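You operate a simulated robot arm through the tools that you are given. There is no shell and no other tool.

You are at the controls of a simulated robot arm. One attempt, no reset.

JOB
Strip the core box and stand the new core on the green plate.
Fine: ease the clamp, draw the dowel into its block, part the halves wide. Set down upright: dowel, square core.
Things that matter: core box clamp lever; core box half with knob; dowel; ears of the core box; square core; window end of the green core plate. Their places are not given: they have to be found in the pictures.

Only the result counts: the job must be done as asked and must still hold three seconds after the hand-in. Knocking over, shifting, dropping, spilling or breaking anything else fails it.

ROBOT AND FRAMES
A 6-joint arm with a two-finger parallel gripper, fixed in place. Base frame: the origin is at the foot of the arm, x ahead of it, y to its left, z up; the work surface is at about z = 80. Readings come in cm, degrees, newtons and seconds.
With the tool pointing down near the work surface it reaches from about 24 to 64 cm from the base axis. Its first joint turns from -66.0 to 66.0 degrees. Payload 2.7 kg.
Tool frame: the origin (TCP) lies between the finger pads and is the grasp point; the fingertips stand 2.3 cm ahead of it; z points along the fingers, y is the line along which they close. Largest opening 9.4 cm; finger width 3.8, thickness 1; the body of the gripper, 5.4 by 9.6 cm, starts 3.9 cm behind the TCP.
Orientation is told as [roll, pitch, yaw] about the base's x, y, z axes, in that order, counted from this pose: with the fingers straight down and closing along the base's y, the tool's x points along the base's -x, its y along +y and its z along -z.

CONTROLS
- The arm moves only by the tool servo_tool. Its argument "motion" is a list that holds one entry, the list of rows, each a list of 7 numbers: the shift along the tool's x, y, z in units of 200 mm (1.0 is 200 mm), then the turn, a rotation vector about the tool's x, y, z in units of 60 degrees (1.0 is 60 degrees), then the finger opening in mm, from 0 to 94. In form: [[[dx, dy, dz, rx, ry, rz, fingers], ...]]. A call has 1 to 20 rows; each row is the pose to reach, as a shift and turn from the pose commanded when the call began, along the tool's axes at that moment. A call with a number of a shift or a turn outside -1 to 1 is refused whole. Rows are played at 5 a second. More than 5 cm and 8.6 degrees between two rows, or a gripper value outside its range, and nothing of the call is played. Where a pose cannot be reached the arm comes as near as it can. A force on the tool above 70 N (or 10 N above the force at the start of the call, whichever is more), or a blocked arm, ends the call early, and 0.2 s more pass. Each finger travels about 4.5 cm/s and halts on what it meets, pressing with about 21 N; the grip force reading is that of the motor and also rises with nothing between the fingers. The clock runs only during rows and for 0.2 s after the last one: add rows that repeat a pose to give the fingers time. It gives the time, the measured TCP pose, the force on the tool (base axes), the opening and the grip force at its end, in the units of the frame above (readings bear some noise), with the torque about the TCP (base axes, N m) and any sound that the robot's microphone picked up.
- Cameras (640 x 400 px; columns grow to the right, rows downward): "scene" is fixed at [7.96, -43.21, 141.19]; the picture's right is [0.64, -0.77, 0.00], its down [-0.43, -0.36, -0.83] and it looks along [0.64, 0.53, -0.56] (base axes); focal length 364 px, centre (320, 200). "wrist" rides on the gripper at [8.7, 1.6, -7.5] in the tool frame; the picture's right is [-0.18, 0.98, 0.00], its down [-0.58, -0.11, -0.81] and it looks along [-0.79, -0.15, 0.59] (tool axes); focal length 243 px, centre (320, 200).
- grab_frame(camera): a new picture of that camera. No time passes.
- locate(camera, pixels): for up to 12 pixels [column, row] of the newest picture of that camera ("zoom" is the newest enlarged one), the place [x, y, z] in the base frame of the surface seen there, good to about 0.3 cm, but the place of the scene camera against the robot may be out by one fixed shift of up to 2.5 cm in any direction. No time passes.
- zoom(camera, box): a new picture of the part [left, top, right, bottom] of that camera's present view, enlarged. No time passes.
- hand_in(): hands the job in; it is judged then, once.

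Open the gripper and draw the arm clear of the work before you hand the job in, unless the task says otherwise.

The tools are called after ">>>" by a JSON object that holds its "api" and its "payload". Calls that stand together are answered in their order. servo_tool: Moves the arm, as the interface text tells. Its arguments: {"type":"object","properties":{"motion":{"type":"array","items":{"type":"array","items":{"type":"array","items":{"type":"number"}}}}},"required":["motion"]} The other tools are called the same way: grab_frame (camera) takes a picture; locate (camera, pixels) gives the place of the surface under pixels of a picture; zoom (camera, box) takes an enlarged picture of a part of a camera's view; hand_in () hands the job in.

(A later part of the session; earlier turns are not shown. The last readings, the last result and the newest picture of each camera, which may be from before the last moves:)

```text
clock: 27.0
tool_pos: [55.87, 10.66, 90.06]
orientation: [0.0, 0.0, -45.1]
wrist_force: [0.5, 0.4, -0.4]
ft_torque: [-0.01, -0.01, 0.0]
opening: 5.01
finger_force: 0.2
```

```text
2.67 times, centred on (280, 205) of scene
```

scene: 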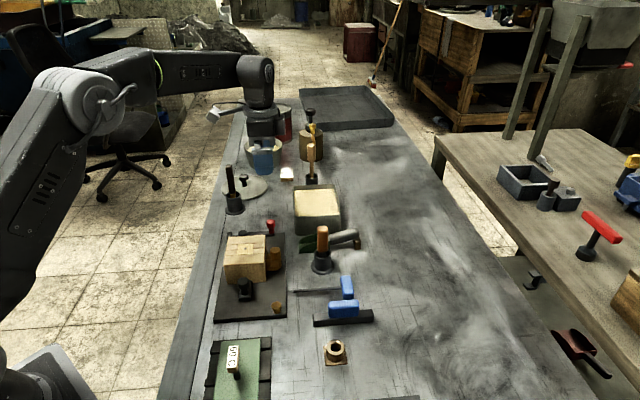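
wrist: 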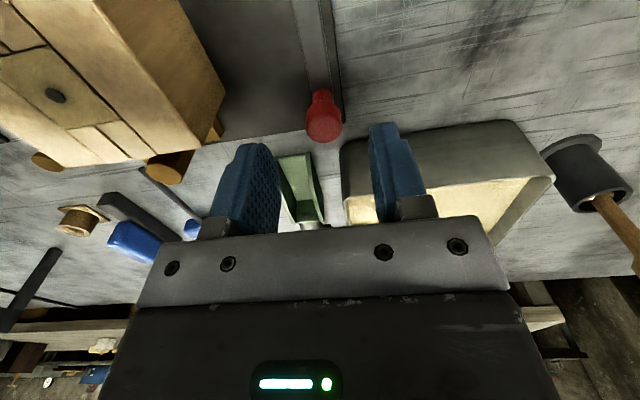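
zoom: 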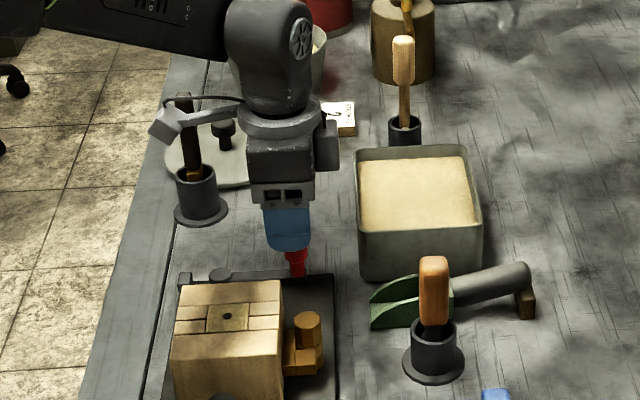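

The red knob sits at (323,118), right on the tool axis between the fingers. I lower the last 4.2 cm and close on it.

>>> {"api": "servo_tool", "payload": {"motion": [[[0, 0, 0.07, 0, 0, 0, 50], [0, 0, 0.14, 0, 0, 0, 50], [0, 0, 0.21, 0, 0, 0, 50], [0, 0, 0.21, 0, 0, 0, 30], [0, 0, 0.21, 0, 0, 0, 15], [0, 0, 0.21, 0, 0, 0, 10], [0, 0, 0.21, 0, 0, 0, 10], [0, 0, 0.21, 0, 0, 0, 10]]]}}

>>> {"api": "zoom", "payload": {"camera": "wrist", "box": [200, 60, 440, 240]}}

```text
clock: 28.8
tool_pos: [55.92, 10.74, 86.08]
orientation: [0.5, -0.3, -44.9]
wrist_force: [22.2, 21.1, -6.8]
ft_torque: [0.4, -0.11, 0.06]
opening: 2.13
finger_force: 44.9
```

```text
2.22 times, centred on (320, 150) of wrist
```

zoom: 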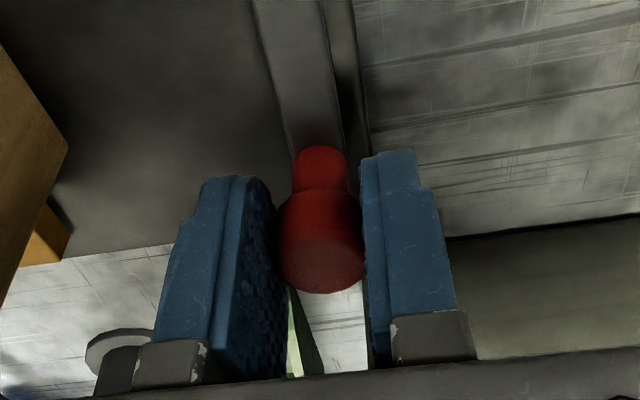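

The fingers hold the knob (opening 2.13) and the reading of 30 N along +n shows the lever resists moving toward the box, so it eases outward. I swing it 10° outward on an arc about the pivot at ≈(50.15,15.2) and check the forces.

>>> {"api": "servo_tool", "payload": {"motion": [[[0.0011, 0.0145, 0, 0, 0, -0.04, 10], [0.0056, 0.0317, 0, 0, 0, -0.083, 10], [0.0093, 0.047, 0, 0, 0, -0.125, 10], [0.0139, 0.0628, 0, 0, 0, -0.167, 10], [0.0139, 0.0628, 0, 0, 0, -0.167, 10]]]}}

>>> {"api": "zoom", "payload": {"camera": "wrist", "box": [200, 0, 440, 240]}}

```text
clock: 30.0
tool_pos: [56.78, 11.61, 86.03]
orientation: [0.4, -0.3, -34.8]
wrist_force: [9.1, -12.6, 19.4]
ft_torque: [0.03, 0.05, 0.29]
opening: 2.14
finger_force: 45.2
```

```text
1.67 times, centred on (320, 120) of wrist
```

zoom: 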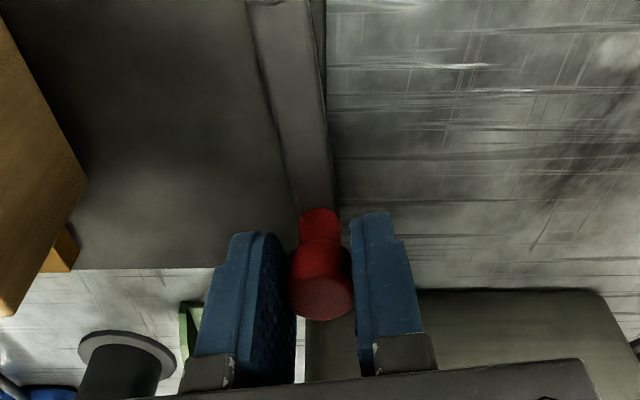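

The lever moved 10° outward with modest force; the readings suggest a slightly larger radius and the tips rubbing below, so I raise 2 mm, widen the arc a little and swing another 20°.

>>> {"api": "servo_tool", "payload": {"motion": [[[0.0006, 0.0328, -0.01, 0, 0, -0.083, 10], [0.009, 0.0643, -0.01, 0, 0, -0.1667, 10], [0.0202, 0.095, -0.01, 0, 0, -0.25, 10], [0.0339, 0.1246, -0.01, 0, 0, -0.333, 10], [0.0339, 0.1246, -0.01, 0, 0, -0.333, 10]]]}}

>>> {"api": "zoom", "payload": {"camera": "scene", "box": [200, 130, 360, 280]}}

```text
clock: 31.2
tool_pos: [57.93, 14.11, 86.0]
orientation: [0.3, -0.7, -14.8]
wrist_force: [34.2, -9.3, -1.1]
ft_torque: [-0.09, -0.46, -0.01]
opening: 2.15
finger_force: 45.2
```

```text
2.67 times, centred on (280, 205) of scene
```

zoom: 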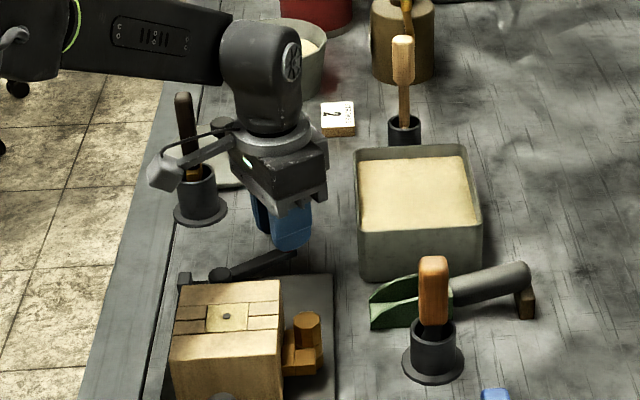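

The lever has swung about 30° (scene zoom shows it off the box line), with mostly radial force of 34 N outward, so my radius is still a bit short. I widen the arc 2.5 mm and swing another 30°.

>>> {"api": "servo_tool", "payload": {"motion": [[[-0.0068, 0.0349, -0.005, 0, 0, -0.083, 10], [0.0019, 0.0675, -0.005, 0, 0, -0.1667, 10], [0.0134, 0.0993, -0.005, 0, 0, -0.25, 10], [0.0276, 0.1299, -0.005, 0, 0, -0.333, 10], [0.0445, 0.159, -0.005, 0, 0, -0.4167, 10], [0.0638, 0.1868, -0.005, 0, 0, -0.5, 10], [0.0638, 0.1868, -0.005, 0, 0, -0.5, 10]]]}}

>>> {"api": "zoom", "payload": {"camera": "scene", "box": [200, 130, 360, 280]}}

>>> {"api": "grab_frame", "payload": {"camera": "wrist"}}

```text
clock: 32.8
tool_pos: [57.7, 17.34, 86.12]
orientation: [-0.2, -0.7, 14.9]
wrist_force: [37.5, -20.6, -4.3]
ft_torque: [-0.28, -0.54, 0.02]
opening: 2.15
finger_force: 44.7
```

```text
2.67 times, centred on (280, 205) of scene
```

zoom: 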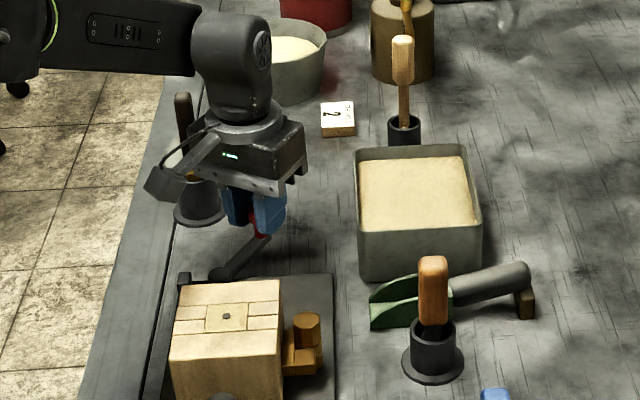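

```text
taken
```

wrist: 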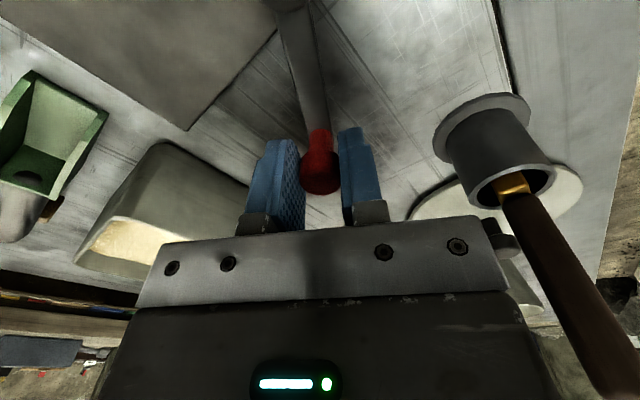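

The lever is now about 60° out but the force has turned tangential (-33 N), so it may be at a stop or my arc centre is off. I zoom in on the pivot before going further.

>>> {"api": "zoom", "payload": {"camera": "scene", "box": [236, 200, 316, 250]}}

>>> {"api": "zoom", "payload": {"camera": "wrist", "box": [220, 0, 420, 130]}}

>>> {"api": "locate", "payload": {"camera": "wrist", "pixels": [[290, 4], [300, 60], [316, 120], [320, 180], [321, 150]]}}

```text
8.00 times, centred on (276, 225) of scene
```

zoom: 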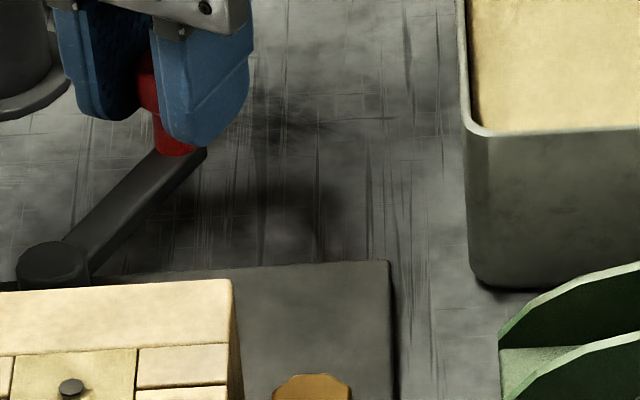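

```text
3.08 times, centred on (320, 65) of wrist
```

zoom: 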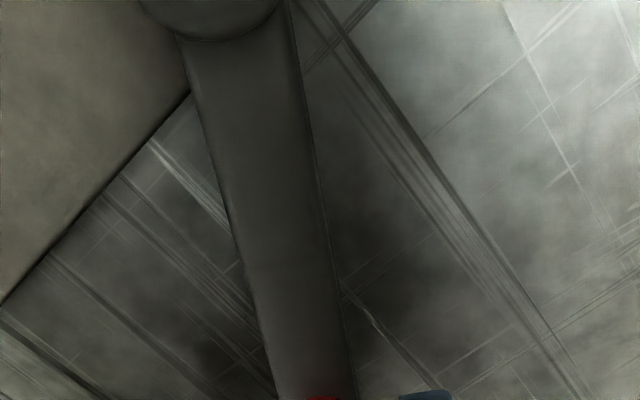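

```text
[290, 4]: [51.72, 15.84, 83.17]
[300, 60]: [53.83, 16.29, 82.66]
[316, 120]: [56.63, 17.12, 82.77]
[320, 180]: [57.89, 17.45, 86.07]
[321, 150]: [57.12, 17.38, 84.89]
```

The lever now lies at about 17° (from -45° at the start), true pivot ≈(50.8,15.4); it lags my command with steady 33 N resistance, so it seems to be at its stop. I relax the command to the measured pose, then open the fingers.

>>> {"api": "servo_tool", "payload": {"motion": [[[-0.0048, -0.021, 0, 0, 0, 0, 10], [-0.0095, -0.042, 0, 0, 0, 0, 10], [-0.0095, -0.042, 0, 0, 0, 0, 10]]]}}

>>> {"api": "zoom", "payload": {"camera": "scene", "box": [200, 180, 320, 260]}}

```text
clock: 33.6
tool_pos: [57.73, 17.44, 86.14]
orientation: [0.2, -0.3, 15.1]
wrist_force: [17.6, 5.7, 0.5]
ft_torque: [0.07, -0.65, -0.01]
opening: 2.14
finger_force: 45.0
```

```text
5.00 times, centred on (260, 220) of scene
```

zoom: 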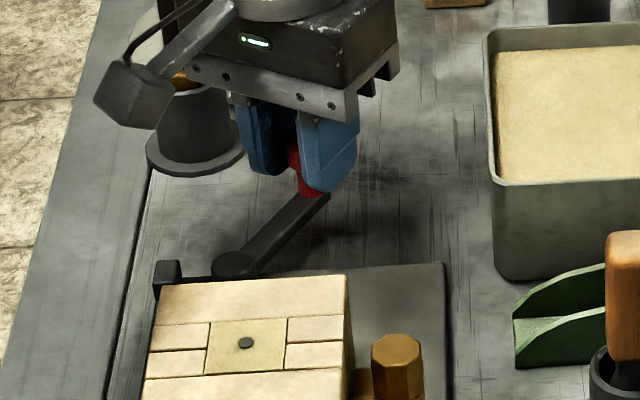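

The tangential load is gone and the lever stays at about 16°. I open the fingers to 5 cm and rise to z≈100.

>>> {"api": "servo_tool", "payload": {"motion": [[[0, 0, 0, 0, 0, 0, 25], [0, 0, 0, 0, 0, 0, 50], [0, 0, 0, 0, 0, 0, 50], [0, 0, -0.05, 0, 0, 0, 50], [0, 0, -0.15, 0, 0, 0, 50], [0, 0, -0.3, 0, 0, 0, 50], [0, 0, -0.45, 0, 0, 0, 50], [0, 0, -0.6, 0, 0, 0, 50], [0, 0, -0.7, 0, 0, 0, 50], [0, 0, -0.7, 0, 0, 0, 50]]]}}

>>> {"api": "grab_frame", "payload": {"camera": "wrist"}}

>>> {"api": "zoom", "payload": {"camera": "scene", "box": [200, 180, 320, 260]}}

```text
clock: 35.8
tool_pos: [57.47, 17.29, 99.88]
orientation: [0.0, -0.1, 15.0]
wrist_force: [0.5, -0.4, -0.2]
ft_torque: [0.01, 0.01, -0.01]
opening: 4.98
finger_force: 0.0
```

```text
taken
```

wrist: 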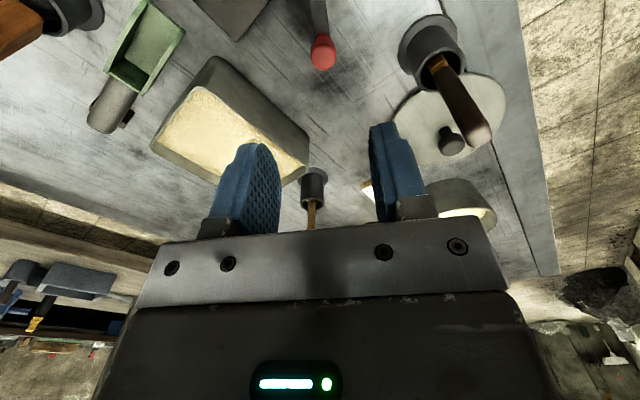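

```text
5.00 times, centred on (260, 220) of scene
```

zoom: 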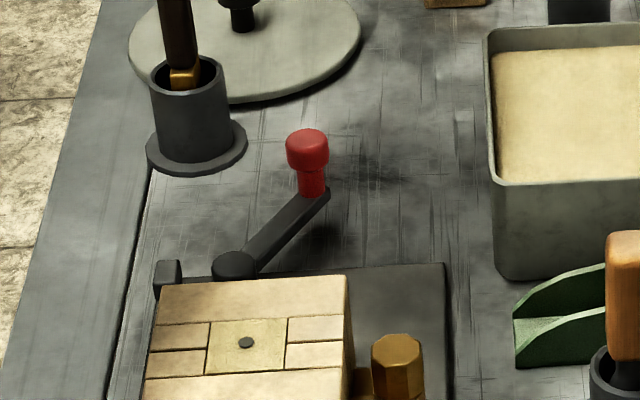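

The lever stays out at its eased position. Next is the dowel (top centre ≈(49.2,1.85,86.4)); I move above it turning the fingers to close along the parting direction, and look closely.

>>> {"api": "servo_tool", "payload": {"motion": [[[0.074, -0.0815, 0, 0, 0, 0.125, 50], [0.148, -0.163, 0, 0, 0, 0.25, 50], [0.2216, -0.2445, 0, 0, 0, 0.375, 50], [0.2955, -0.326, 0, 0, 0, 0.5, 50], [0.369, -0.4075, 0, 0, 0, 0.625, 50], [0.443, -0.489, 0, 0, 0, 0.75, 50], [0.517, -0.5705, 0, 0, 0, 0.875, 50], [0.591, -0.652, 0, 0, 0, 1.0, 50], [0.591, -0.652, 0, 0, 0, 1.0, 50]]]}}

>>> {"api": "grab_frame", "payload": {"camera": "wrist"}}

>>> {"api": "zoom", "payload": {"camera": "wrist", "box": [240, 0, 400, 120]}}

```text
clock: 37.8
tool_pos: [49.73, 1.53, 100.07]
orientation: [0.2, 0.0, -45.2]
wrist_force: [0.1, -0.1, -0.3]
ft_torque: [0.02, -0.02, 0.03]
opening: 4.98
finger_force: 0.0
```

```text
taken
```

wrist: 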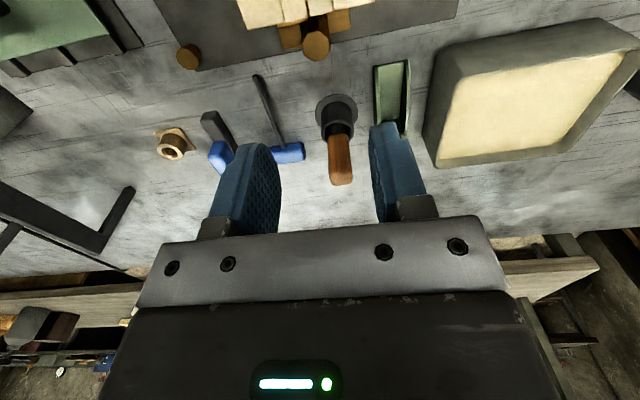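

```text
3.33 times, centred on (320, 60) of wrist
```

zoom: 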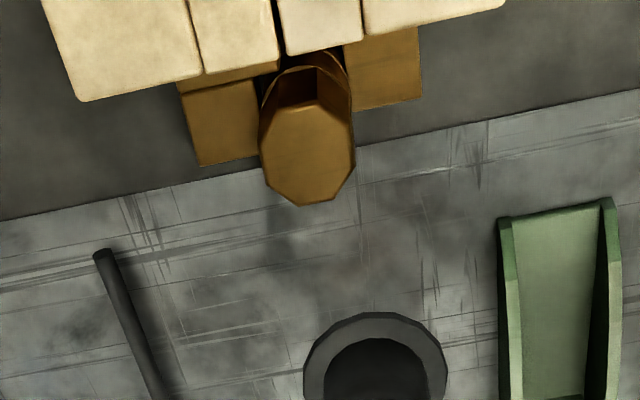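

The dowel's top is at zoom (310,155), between the two ears at (220,120) and (380,70). I locate these to set grasp place and height.

>>> {"api": "locate", "payload": {"camera": "zoom", "pixels": [[310, 160], [310, 130], [310, 190], [280, 160], [340, 160], [220, 110], [385, 85], [205, 150], [415, 60], [200, 85], [310, 85]]}}

>>> {"api": "locate", "payload": {"camera": "wrist", "pixels": [[171, 147], [176, 153], [165, 138], [188, 55], [340, 170], [340, 105]]}}

```text
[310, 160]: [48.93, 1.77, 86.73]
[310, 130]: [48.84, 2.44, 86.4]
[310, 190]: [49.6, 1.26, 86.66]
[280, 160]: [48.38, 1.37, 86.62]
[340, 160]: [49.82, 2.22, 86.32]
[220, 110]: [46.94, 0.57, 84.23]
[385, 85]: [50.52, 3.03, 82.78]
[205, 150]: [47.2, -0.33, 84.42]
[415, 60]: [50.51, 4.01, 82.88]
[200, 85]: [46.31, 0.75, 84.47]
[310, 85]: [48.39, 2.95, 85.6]
```

```text
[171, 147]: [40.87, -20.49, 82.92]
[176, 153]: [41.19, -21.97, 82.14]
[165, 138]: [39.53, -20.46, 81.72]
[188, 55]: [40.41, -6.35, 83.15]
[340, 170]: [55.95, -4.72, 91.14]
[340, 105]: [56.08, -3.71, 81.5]
```

The dowel's top centre is (49.1,1.8,86.5); the near ear's top is z≈84.4 and the far ear's 82.8. I lower to z≈92 first and check alignment.

>>> {"api": "servo_tool", "payload": {"motion": [[[0.005, 0, 0.1, 0, 0, 0, 50], [0.005, 0, 0.2, 0, 0, 0, 50], [0.005, 0, 0.3, 0, 0, 0, 50], [0.005, 0, 0.4, 0, 0, 0, 50], [0.005, 0, 0.4, 0, 0, 0, 50], [0.005, 0, 0.4, 0, 0, 0, 50]]]}}

>>> {"api": "grab_frame", "payload": {"camera": "wrist"}}

>>> {"api": "zoom", "payload": {"camera": "wrist", "box": [220, 40, 420, 190]}}

```text
clock: 39.2
tool_pos: [49.58, 1.91, 91.96]
orientation: [0.0, -0.1, -45.1]
wrist_force: [-0.1, 0.4, 0.4]
ft_torque: [0.01, -0.01, -0.02]
opening: 4.97
finger_force: 0.1
```

```text
taken
```

wrist: 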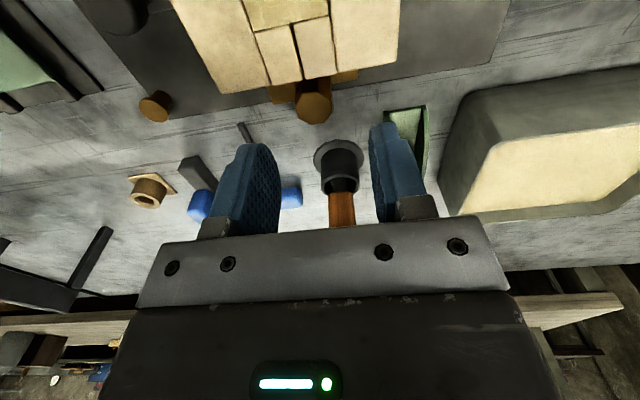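

```text
2.67 times, centred on (320, 115) of wrist
```

zoom: 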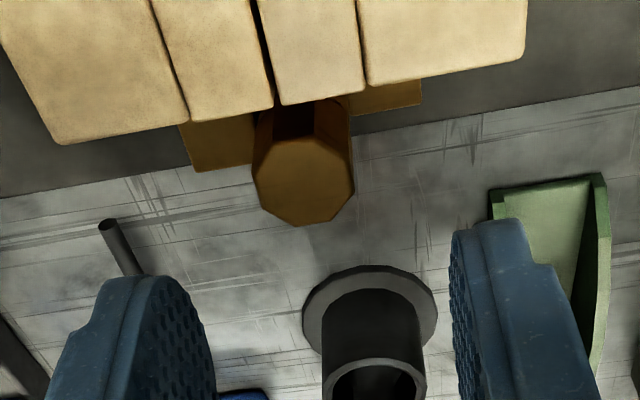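

From pixel geometry the dowel is 0.3 cm toward tool -y and 0.45 cm toward +x of the tool axis. I correct, lower to z≈87 so the tips stay above the ear, and close on the dowel.

>>> {"api": "servo_tool", "payload": {"motion": [[[0.004, -0.017, 0.08, 0, 0, 0, 50], [0.004, -0.017, 0.16, 0, 0, 0, 50], [0.004, -0.017, 0.21, 0, 0, 0, 50], [0.004, -0.017, 0.246, 0, 0, 0, 50], [0.004, -0.017, 0.246, 0, 0, 0, 50], [0.004, -0.017, 0.246, 0, 0, 0, 35], [0.004, -0.017, 0.246, 0, 0, 0, 22], [0.004, -0.017, 0.246, 0, 0, 0, 15], [0.004, -0.017, 0.246, 0, 0, 0, 15]]]}}

>>> {"api": "zoom", "payload": {"camera": "wrist", "box": [200, 60, 440, 240]}}

>>> {"api": "zoom", "payload": {"camera": "scene", "box": [210, 190, 350, 300]}}

```text
clock: 41.2
tool_pos: [49.2, 1.38, 87.07]
orientation: [0.3, 0.0, -45.0]
wrist_force: [2.9, 3.3, 0.8]
ft_torque: [0.1, -0.16, -0.04]
opening: 2.14
finger_force: 20.6
```

```text
2.22 times, centred on (320, 150) of wrist
```

zoom: 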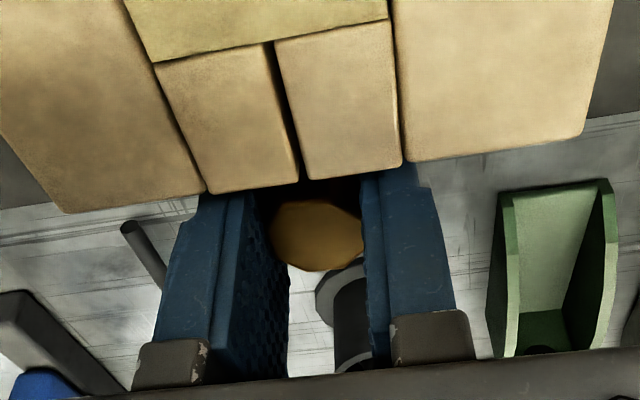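

```text
3.64 times, centred on (280, 245) of scene
```

zoom: 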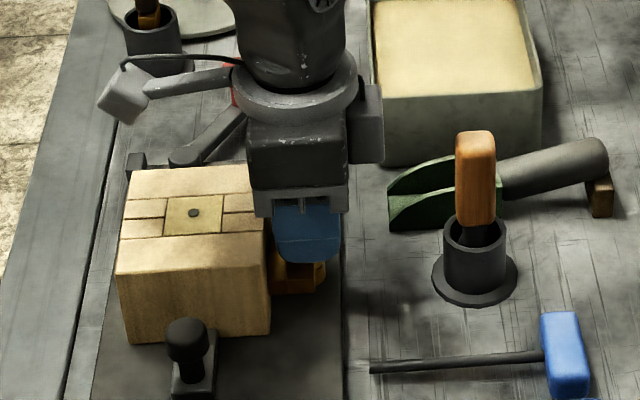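

The dowel is gripped (opening 2.14, small side force of 4 N). I lift it straight up slowly 2 cm and check the force.

>>> {"api": "servo_tool", "payload": {"motion": [[[0, 0, -0.02, 0, 0, 0, 15], [0, 0, -0.04, 0, 0, 0, 15], [0, 0, -0.06, 0, 0, 0, 15], [0, 0, -0.08, 0, 0, 0, 15], [0, 0, -0.1, 0, 0, 0, 15], [0, 0, -0.1, 0, 0, 0, 15]]]}}

>>> {"api": "zoom", "payload": {"camera": "scene", "box": [210, 190, 350, 300]}}

>>> {"api": "zoom", "payload": {"camera": "wrist", "box": [200, 60, 440, 240]}}

```text
clock: 42.6
tool_pos: [49.07, 1.48, 89.13]
orientation: [0.2, 0.0, -45.0]
wrist_force: [0.7, 0.5, -0.1]
ft_torque: [0.01, 0.0, 0.0]
opening: 2.15
finger_force: 20.8
```

```text
3.64 times, centred on (280, 245) of scene
```

zoom: 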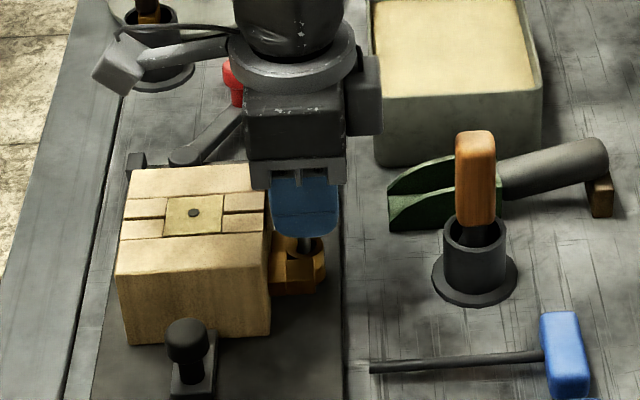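

```text
2.22 times, centred on (320, 150) of wrist
```

zoom: 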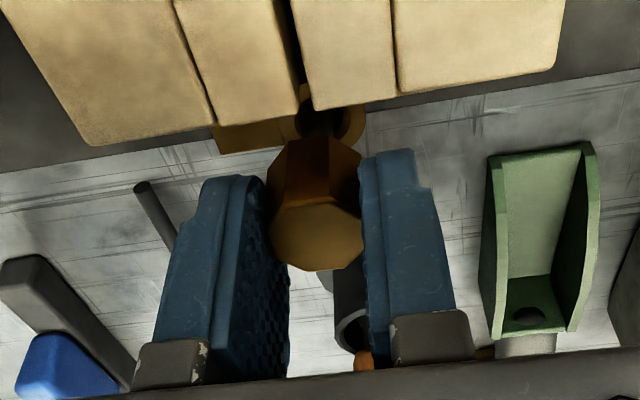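

The dowel comes up freely (its thin shaft shows below the head in the scene zoom). I keep lifting to z≈100.

>>> {"api": "servo_tool", "payload": {"motion": [[[0, 0, -0.04, 0, 0, 0, 15], [0, 0, -0.1, 0, 0, 0, 15], [0, 0, -0.18, 0, 0, 0, 15], [0, 0, -0.28, 0, 0, 0, 15], [0, 0, -0.38, 0, 0, 0, 15], [0, 0, -0.48, 0, 0, 0, 15], [0, 0, -0.56, 0, 0, 0, 15], [0, 0, -0.56, 0, 0, 0, 15]]]}}

>>> {"api": "zoom", "payload": {"camera": "scene", "box": [210, 140, 350, 300]}}

>>> {"api": "grab_frame", "payload": {"camera": "wrist"}}

```text
clock: 44.4
tool_pos: [49.29, 1.47, 100.25]
orientation: [0.1, -0.1, -45.0]
wrist_force: [0.6, -0.8, -0.6]
ft_torque: [0.0, -0.04, 0.0]
opening: 2.09
finger_force: 20.5
```

```text
2.50 times, centred on (280, 220) of scene
```

zoom: 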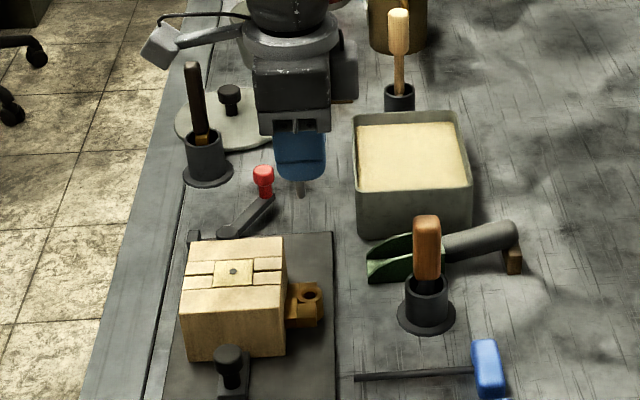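

```text
taken
```

wrist: 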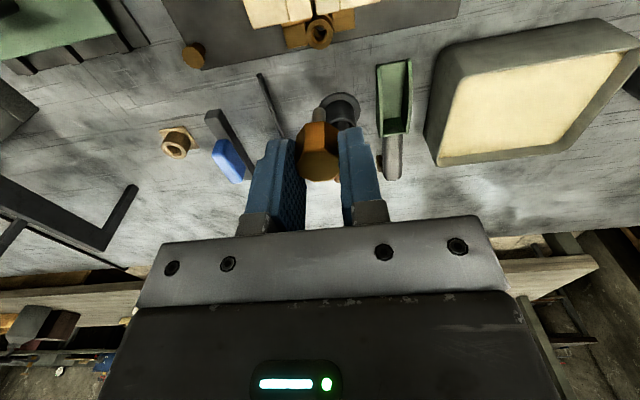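

The dowel is clear and the ear hole is visible. I zoom in to see the dowel's shaft and tip and locate its length.

>>> {"api": "zoom", "payload": {"camera": "scene", "box": [245, 180, 305, 225]}}

>>> {"api": "locate", "payload": {"camera": "scene", "pixels": [[272, 216], [272, 214], [272, 211], [283, 256], [245, 244], [265, 211]]}}

>>> {"api": "zoom", "payload": {"camera": "wrist", "box": [140, 90, 340, 200]}}

>>> {"api": "locate", "payload": {"camera": "wrist", "pixels": [[318, 110], [318, 115], [318, 170], [316, 160], [318, 135], [320, 38], [175, 147], [175, 158], [182, 147], [168, 147]]}}

```text
8.89 times, centred on (275, 202) of scene
```

zoom: 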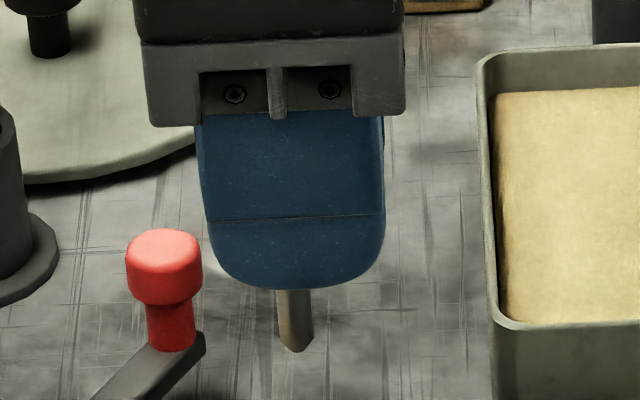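

```text
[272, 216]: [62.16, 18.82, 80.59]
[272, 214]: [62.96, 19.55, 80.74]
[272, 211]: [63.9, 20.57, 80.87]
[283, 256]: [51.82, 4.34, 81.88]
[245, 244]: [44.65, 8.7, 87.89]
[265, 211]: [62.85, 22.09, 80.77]
```

```text
3.20 times, centred on (240, 145) of wrist
```

zoom: 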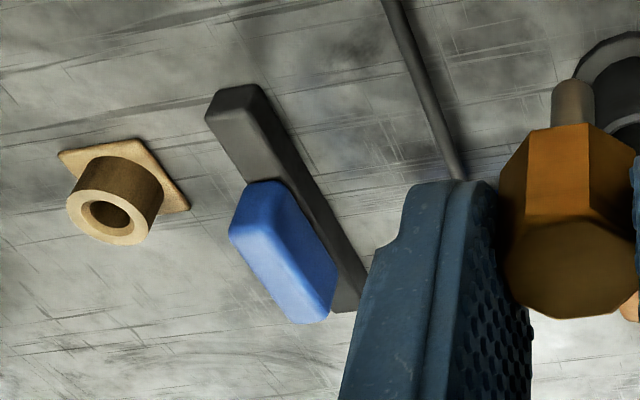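

```text
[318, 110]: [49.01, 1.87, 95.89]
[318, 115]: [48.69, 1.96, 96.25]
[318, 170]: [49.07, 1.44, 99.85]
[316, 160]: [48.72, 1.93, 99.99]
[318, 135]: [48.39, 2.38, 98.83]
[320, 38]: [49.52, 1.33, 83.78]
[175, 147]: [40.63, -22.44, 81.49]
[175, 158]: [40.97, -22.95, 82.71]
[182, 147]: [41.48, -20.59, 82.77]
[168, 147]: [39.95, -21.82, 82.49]
```

The dowel's shaft tip is about 5 cm below the TCP, its head top at z 99.85; the block's ring top is at z≈82.8 near (40.8,-21). I carry the dowel at height toward the block.

>>> {"api": "servo_tool", "payload": {"motion": [[[-0.03, -0.07, 0, 0, 0, 0, 15], [-0.08, -0.18, 0, 0, 0, 0, 15], [-0.14, -0.3, 0, 0, 0, 0, 15], [-0.2, -0.43, 0, 0, 0, 0, 15], [-0.26, -0.56, 0, 0, 0, 0, 15], [-0.32, -0.69, 0, 0, 0, 0, 15], [-0.37, -0.81, 0, 0, 0, 0, 15], [-0.42, -0.92, 0, 0, 0, 0, 15], [-0.45, -0.98, 0, 0, 0, 0, 15], [-0.45, -0.98, 0, 0, 0, 0, 15]]]}}

>>> {"api": "grab_frame", "payload": {"camera": "wrist"}}

>>> {"api": "zoom", "payload": {"camera": "scene", "box": [260, 240, 400, 380]}}

```text
clock: 46.6
tool_pos: [41.85, -18.81, 100.26]
orientation: [0.1, 0.0, -45.0]
wrist_force: [0.4, -0.2, 0.7]
ft_torque: [-0.01, -0.06, -0.01]
opening: 2.13
finger_force: 21.3
```

```text
taken
```

wrist: 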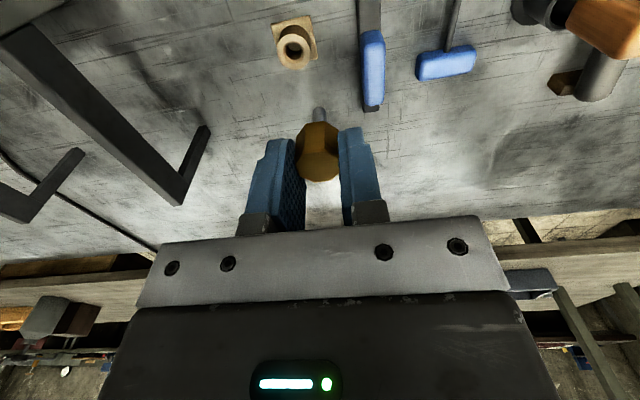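

```text
2.86 times, centred on (330, 310) of scene
```

zoom: 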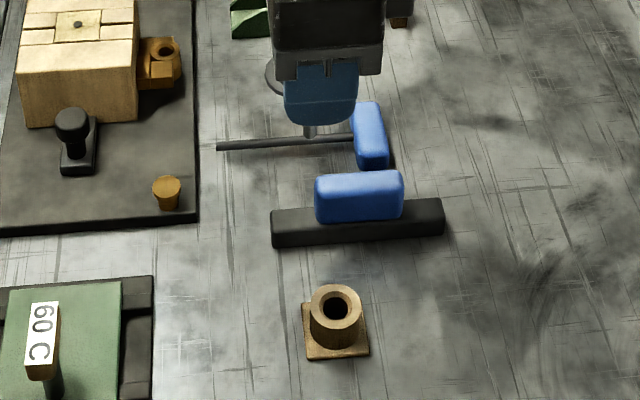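

The block now shows at (293,45) in the wrist view with its hole clear. I zoom in and locate the ring.

>>> {"api": "zoom", "payload": {"camera": "wrist", "box": [250, 0, 350, 80]}}

>>> {"api": "locate", "payload": {"camera": "zoom", "pixels": [[279, 255], [190, 255], [370, 255], [279, 175], [279, 330], [215, 300], [345, 300]]}}

```text
5.00 times, centred on (300, 40) of wrist
```

zoom: 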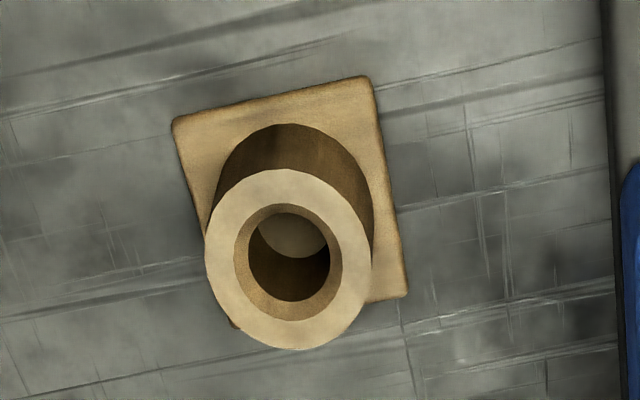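

```text
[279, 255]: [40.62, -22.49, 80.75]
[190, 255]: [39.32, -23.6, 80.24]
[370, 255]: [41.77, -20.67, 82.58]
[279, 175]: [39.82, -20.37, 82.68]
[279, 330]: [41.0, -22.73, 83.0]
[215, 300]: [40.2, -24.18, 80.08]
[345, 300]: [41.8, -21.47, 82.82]
```

Ring centre from pixel geometry is about (40.5,-21.4). I zoom on the held dowel to find its axis relative to the tool.

>>> {"api": "zoom", "payload": {"camera": "wrist", "box": [270, 90, 370, 190]}}

>>> {"api": "locate", "payload": {"camera": "zoom", "pixels": [[318, 310], [318, 280], [318, 340], [318, 85], [318, 95], [318, 110], [300, 300], [340, 300]]}}

```text
4.00 times, centred on (320, 140) of wrist
```

zoom: 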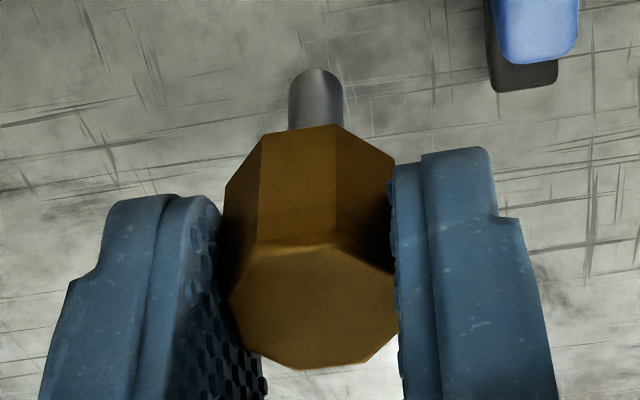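

```text
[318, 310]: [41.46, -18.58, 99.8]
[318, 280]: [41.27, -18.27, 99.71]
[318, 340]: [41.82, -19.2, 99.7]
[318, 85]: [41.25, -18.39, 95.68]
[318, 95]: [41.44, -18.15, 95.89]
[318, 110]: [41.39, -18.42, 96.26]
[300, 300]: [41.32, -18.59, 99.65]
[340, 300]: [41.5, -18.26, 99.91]
```

The dowel's axis sits about 0.37 cm toward tool +x of the TCP. I shift so it stands above the hole and lower until the tip is about 2 cm above the ring, then check.

>>> {"api": "servo_tool", "payload": {"motion": [[[-0.03, -0.07, 0, 0, 0, 0, 15], [-0.0635, -0.1365, 0.05, 0, 0, 0, 15], [-0.0635, -0.1365, 0.15, 0, 0, 0, 15], [-0.0635, -0.1365, 0.25, 0, 0, 0, 15], [-0.0635, -0.1365, 0.35, 0, 0, 0, 15], [-0.0635, -0.1365, 0.45, 0, 0, 0, 15], [-0.0635, -0.1365, 0.513, 0, 0, 0, 15], [-0.0635, -0.1365, 0.513, 0, 0, 0, 15], [-0.0635, -0.1365, 0.513, 0, 0, 0, 15]]]}}

>>> {"api": "grab_frame", "payload": {"camera": "wrist"}}

>>> {"api": "zoom", "payload": {"camera": "wrist", "box": [270, 60, 370, 190]}}

>>> {"api": "zoom", "payload": {"camera": "scene", "box": [295, 300, 375, 380]}}

```text
clock: 48.6
tool_pos: [40.77, -21.47, 90.15]
orientation: [0.1, 0.0, -45.0]
wrist_force: [-0.2, -0.4, -0.4]
ft_torque: [-0.04, 0.02, 0.0]
opening: 2.07
finger_force: 21.1
```

```text
taken
```

wrist: 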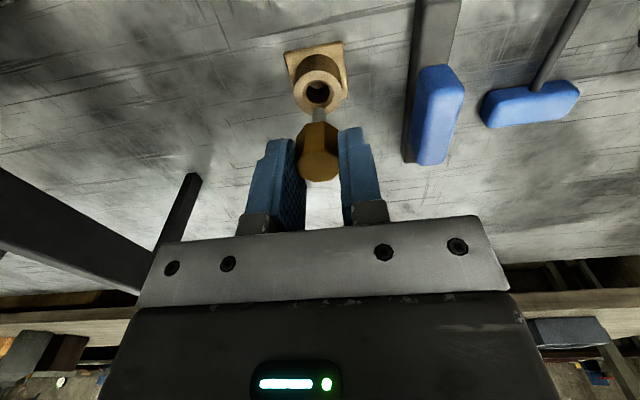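

```text
3.08 times, centred on (320, 125) of wrist
```

zoom: 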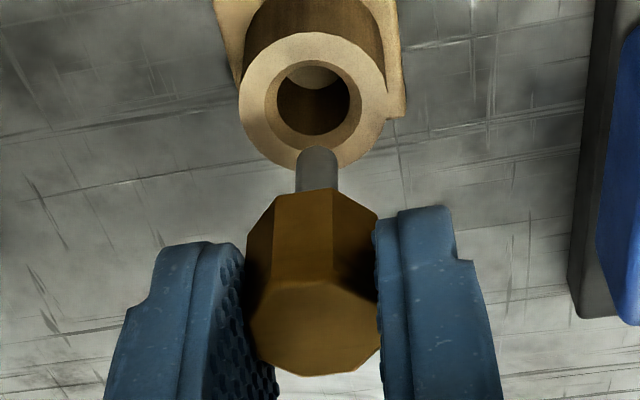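

```text
5.00 times, centred on (335, 340) of scene
```

zoom: 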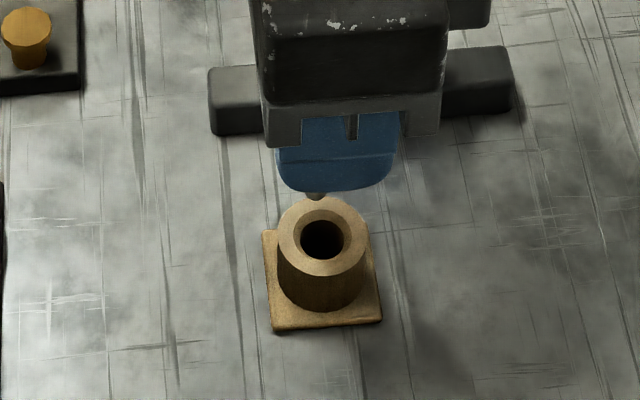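

In the scene zoom the tip (315,197) is about 0.25 cm to the left of the hole centre (322,240), and the wrist view agrees it's within 2 mm. I shift slightly and lower 1.6 cm to just above the ring to check again.

>>> {"api": "servo_tool", "payload": {"motion": [[[-0.006, -0.004, 0.03, 0, 0, 0, 15], [-0.006, -0.004, 0.06, 0, 0, 0, 15], [-0.006, -0.004, 0.08, 0, 0, 0, 15], [-0.006, -0.004, 0.08, 0, 0, 0, 15]]]}}

>>> {"api": "zoom", "payload": {"camera": "wrist", "box": [270, 60, 370, 190]}}

>>> {"api": "zoom", "payload": {"camera": "scene", "box": [310, 325, 360, 365]}}

```text
clock: 49.6
tool_pos: [40.74, -21.59, 88.49]
orientation: [0.1, -0.1, -45.0]
wrist_force: [-1.2, 0.1, -0.3]
ft_torque: [-0.03, 0.0, 0.01]
opening: 2.12
finger_force: 21.1
```

```text
3.08 times, centred on (320, 125) of wrist
```

zoom: 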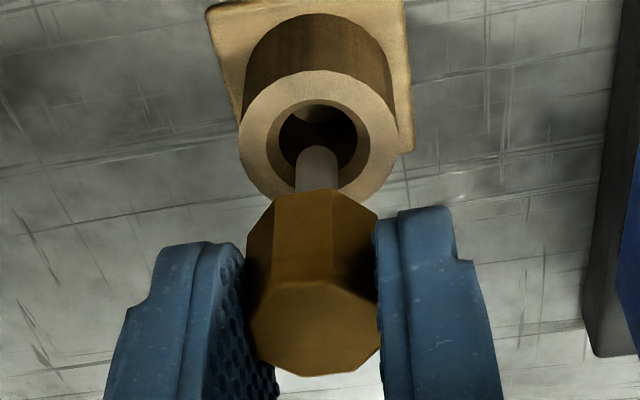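

```text
10.00 times, centred on (335, 345) of scene
```

zoom: 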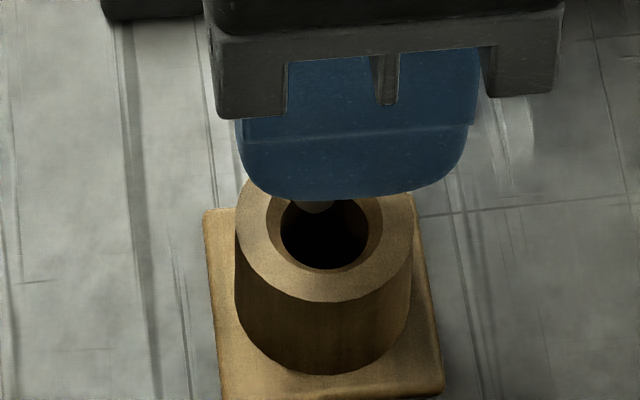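

The tip is now over the hole (hole about 1.7 cm, shaft 0.8 cm, offset about 1 mm). I ease it down 2.3 cm into the hole and check the force.

>>> {"api": "servo_tool", "payload": {"motion": [[[-0.004, 0, 0.02, 0, 0, 0, 15], [-0.004, 0, 0.04, 0, 0, 0, 15], [-0.004, 0, 0.06, 0, 0, 0, 15], [-0.004, 0, 0.08, 0, 0, 0, 15], [-0.004, 0, 0.1, 0, 0, 0, 15], [-0.004, 0, 0.115, 0, 0, 0, 15], [-0.004, 0, 0.115, 0, 0, 0, 15]]]}}

>>> {"api": "zoom", "payload": {"camera": "scene", "box": [310, 325, 360, 365]}}

>>> {"api": "zoom", "payload": {"camera": "wrist", "box": [270, 60, 370, 190]}}

```text
clock: 51.2
tool_pos: [40.76, -21.58, 86.16]
orientation: [0.1, 0.0, -45.0]
wrist_force: [-0.2, 0.2, 0.4]
ft_torque: [-0.01, -0.01, 0.01]
opening: 2.09
finger_force: 21.1
```

```text
10.00 times, centred on (335, 345) of scene
```

zoom: 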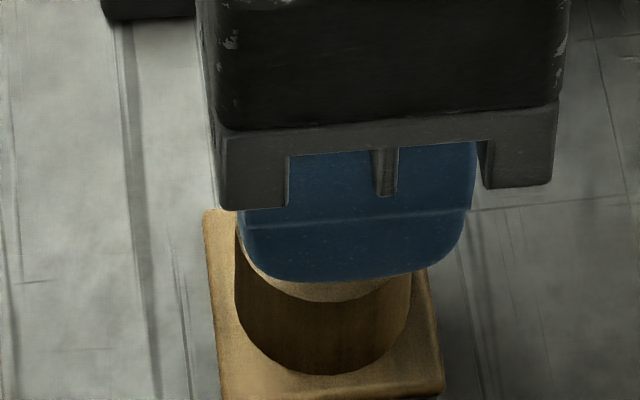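

```text
3.08 times, centred on (320, 125) of wrist
```

zoom: 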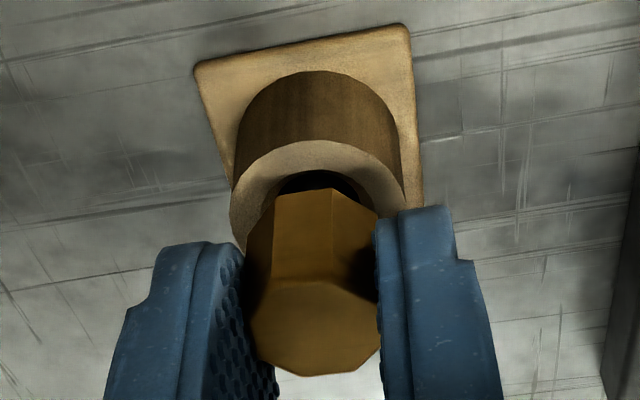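

No contact force yet; the shaft is in the hole. I go down another 6 mm in small steps.

>>> {"api": "servo_tool", "payload": {"motion": [[[0, 0, 0.01, 0, 0, 0, 15], [0, 0, 0.02, 0, 0, 0, 15], [0, 0, 0.03, 0, 0, 0, 15], [0, 0, 0.03, 0, 0, 0, 15]]]}}

>>> {"api": "zoom", "payload": {"camera": "wrist", "box": [270, 60, 370, 190]}}

```text
clock: 52.2
tool_pos: [40.77, -21.7, 85.69]
orientation: [0.2, -0.2, -44.9]
wrist_force: [-6.7, -1.0, 24.4]
ft_torque: [0.04, 0.41, 0.01]
opening: 2.13
finger_force: 21.1
```

```text
3.08 times, centred on (320, 125) of wrist
```

zoom: 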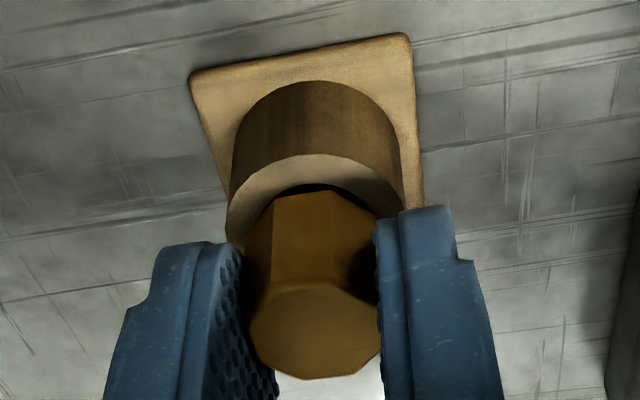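

Contact at 24 N with TCP at 85.7, which matches the head resting on the ring top. I ease up 1 mm to unload and open the fingers to 4 cm.

>>> {"api": "servo_tool", "payload": {"motion": [[[0, 0, -0.005, 0, 0, 0, 15], [0, 0, -0.005, 0, 0, 0, 22], [0, 0, -0.005, 0, 0, 0, 28], [0, 0, -0.005, 0, 0, 0, 40], [0, 0, -0.005, 0, 0, 0, 40]]]}}

>>> {"api": "zoom", "payload": {"camera": "wrist", "box": [270, 60, 370, 190]}}

>>> {"api": "zoom", "payload": {"camera": "scene", "box": [310, 325, 360, 365]}}

```text
clock: 53.4
tool_pos: [40.75, -21.65, 85.62]
orientation: [0.0, -0.1, -45.0]
wrist_force: [0.2, -0.1, -0.5]
ft_torque: [0.0, 0.01, 0.0]
opening: 4.0
finger_force: 0.1
```

```text
3.08 times, centred on (320, 125) of wrist
```

zoom: 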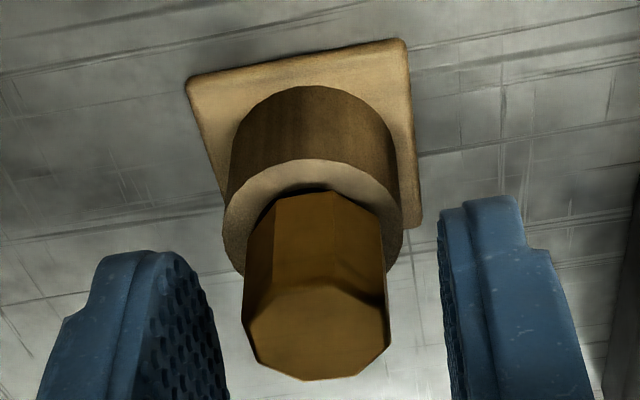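

```text
10.00 times, centred on (335, 345) of scene
```

zoom: 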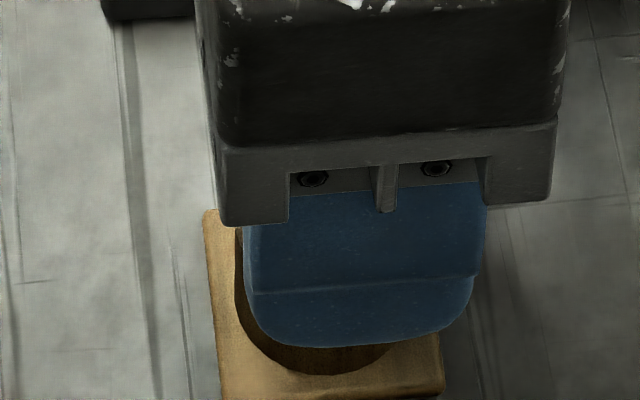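

The dowel stands in the ring. I rise straight up to z≈98 and check that it's upright.

>>> {"api": "servo_tool", "payload": {"motion": [[[0, 0, -0.03, 0, 0, 0, 42], [0, 0, -0.08, 0, 0, 0, 42], [0, 0, -0.16, 0, 0, 0, 42], [0, 0, -0.28, 0, 0, 0, 42], [0, 0, -0.4, 0, 0, 0, 42], [0, 0, -0.52, 0, 0, 0, 42], [0, 0, -0.62, 0, 0, 0, 42], [0, 0, -0.62, 0, 0, 0, 42]]]}}

>>> {"api": "zoom", "payload": {"camera": "scene", "box": [300, 315, 370, 375]}}

>>> {"api": "zoom", "payload": {"camera": "wrist", "box": [250, 20, 390, 150]}}

```text
clock: 55.2
tool_pos: [40.6, -21.7, 98.07]
orientation: [0.1, 0.0, -45.0]
wrist_force: [0.7, 0.1, 0.3]
ft_torque: [0.03, 0.01, 0.01]
opening: 4.22
finger_force: 0.2
```

```text
6.67 times, centred on (335, 345) of scene
```

zoom: 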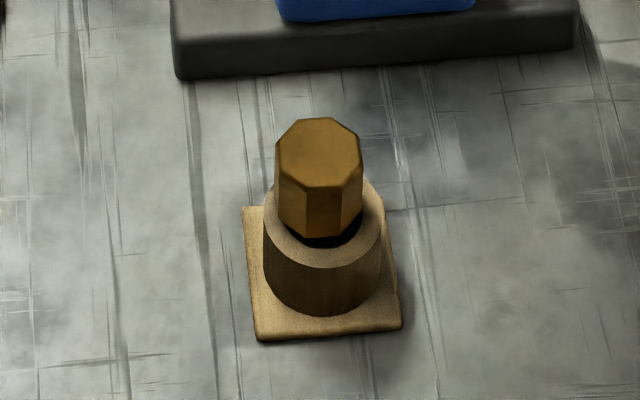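

```text
3.08 times, centred on (320, 85) of wrist
```

zoom: 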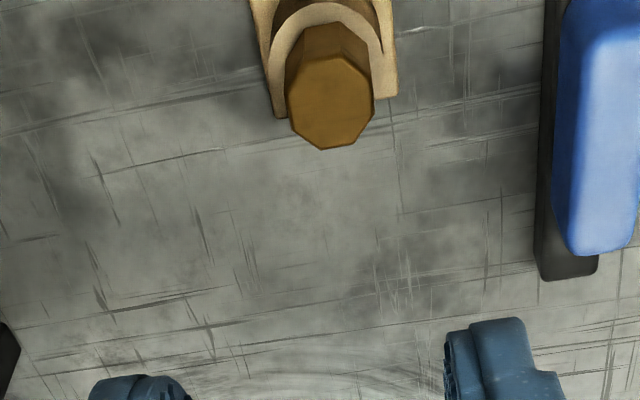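

The dowel stands upright in its block. Next the knob half: I move above its knob at about (38.7,0.5), opening 3.6 cm, and look.

>>> {"api": "servo_tool", "payload": {"motion": [[[0.1, 0.085, 0, 0, 0, 0, 36], [0.22, 0.185, 0, 0, 0, 0, 36], [0.34, 0.287, 0, 0, 0, 0, 36], [0.46, 0.388, 0, 0, 0, 0, 36], [0.58, 0.489, 0, 0, 0, 0, 36], [0.7, 0.59, 0, 0, 0, 0, 36], [0.79, 0.666, 0, 0, 0, 0, 36], [0.852, 0.718, 0, 0, 0, 0, 36], [0.852, 0.718, 0, 0, 0, 0, 36]]]}}

>>> {"api": "grab_frame", "payload": {"camera": "wrist"}}

>>> {"api": "zoom", "payload": {"camera": "wrist", "box": [220, 0, 420, 130]}}

```text
clock: 57.2
tool_pos: [38.88, 0.42, 97.92]
orientation: [0.2, 0.0, -45.0]
wrist_force: [0.1, 0.0, -0.5]
ft_torque: [0.0, -0.03, 0.02]
opening: 3.6
finger_force: 0.0
```

```text
taken
```

wrist: 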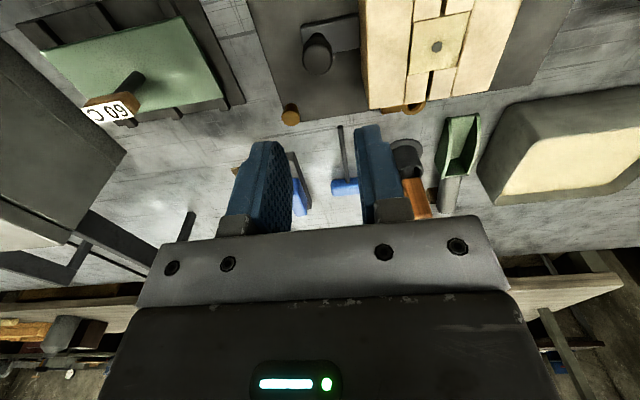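

```text
3.08 times, centred on (320, 65) of wrist
```

zoom: 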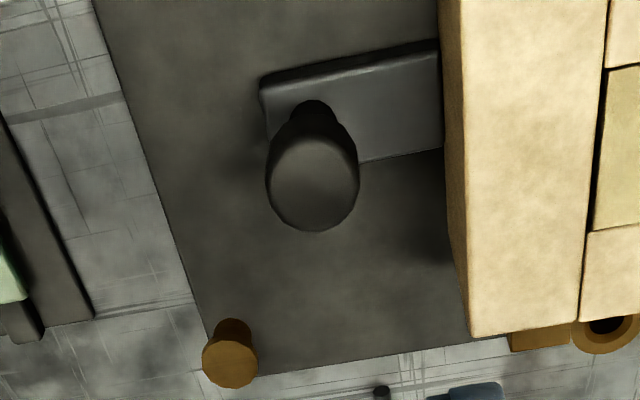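

The knob's top is at zoom (312,183); pixel geometry puts it 0.41 cm toward tool +x and 0.17 cm toward -y. I correct, lower to z≈86 and close on it.

>>> {"api": "servo_tool", "payload": {"motion": [[[0.0205, -0.0085, 0.1, 0, 0, 0, 36], [0.0205, -0.0085, 0.22, 0, 0, 0, 36], [0.0205, -0.0085, 0.34, 0, 0, 0, 36], [0.0205, -0.0085, 0.44, 0, 0, 0, 36], [0.0205, -0.0085, 0.53, 0, 0, 0, 36], [0.0205, -0.0085, 0.596, 0, 0, 0, 36], [0.0205, -0.0085, 0.596, 0, 0, 0, 36]]]}}

>>> {"api": "zoom", "payload": {"camera": "wrist", "box": [200, 60, 440, 240]}}

>>> {"api": "zoom", "payload": {"camera": "scene", "box": [200, 220, 320, 330]}}

```text
clock: 58.8
tool_pos: [38.52, 0.72, 85.92]
orientation: [0.1, -0.1, -45.0]
wrist_force: [-0.3, -0.4, -1.0]
ft_torque: [-0.03, -0.02, 0.0]
opening: 3.62
finger_force: 0.1
```

```text
2.22 times, centred on (320, 150) of wrist
```

zoom: 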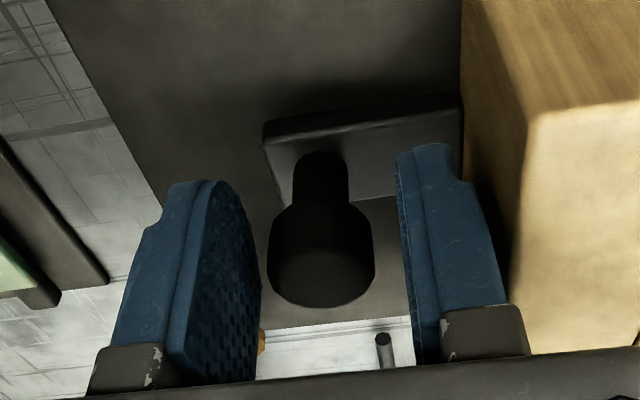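

```text
3.64 times, centred on (260, 275) of scene
```

zoom: 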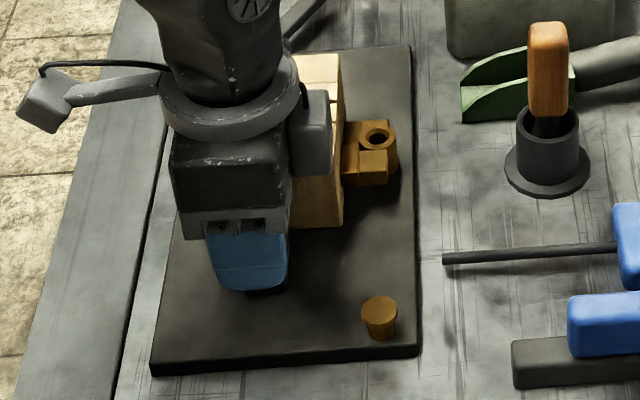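

The knob is between the fingers with clearance to the box. I close on it.

>>> {"api": "servo_tool", "payload": {"motion": [[[0, 0, 0, 0, 0, 0, 28], [0, 0, 0, 0, 0, 0, 20], [0, 0, 0, 0, 0, 0, 12], [0, 0, 0, 0, 0, 0, 12]]]}}

```text
clock: 59.8
tool_pos: [38.58, 0.69, 85.89]
orientation: [0.1, -0.1, -45.1]
wrist_force: [0.6, 0.6, -3.4]
ft_torque: [-0.04, -0.1, 0.01]
opening: 2.33
finger_force: 44.6
```

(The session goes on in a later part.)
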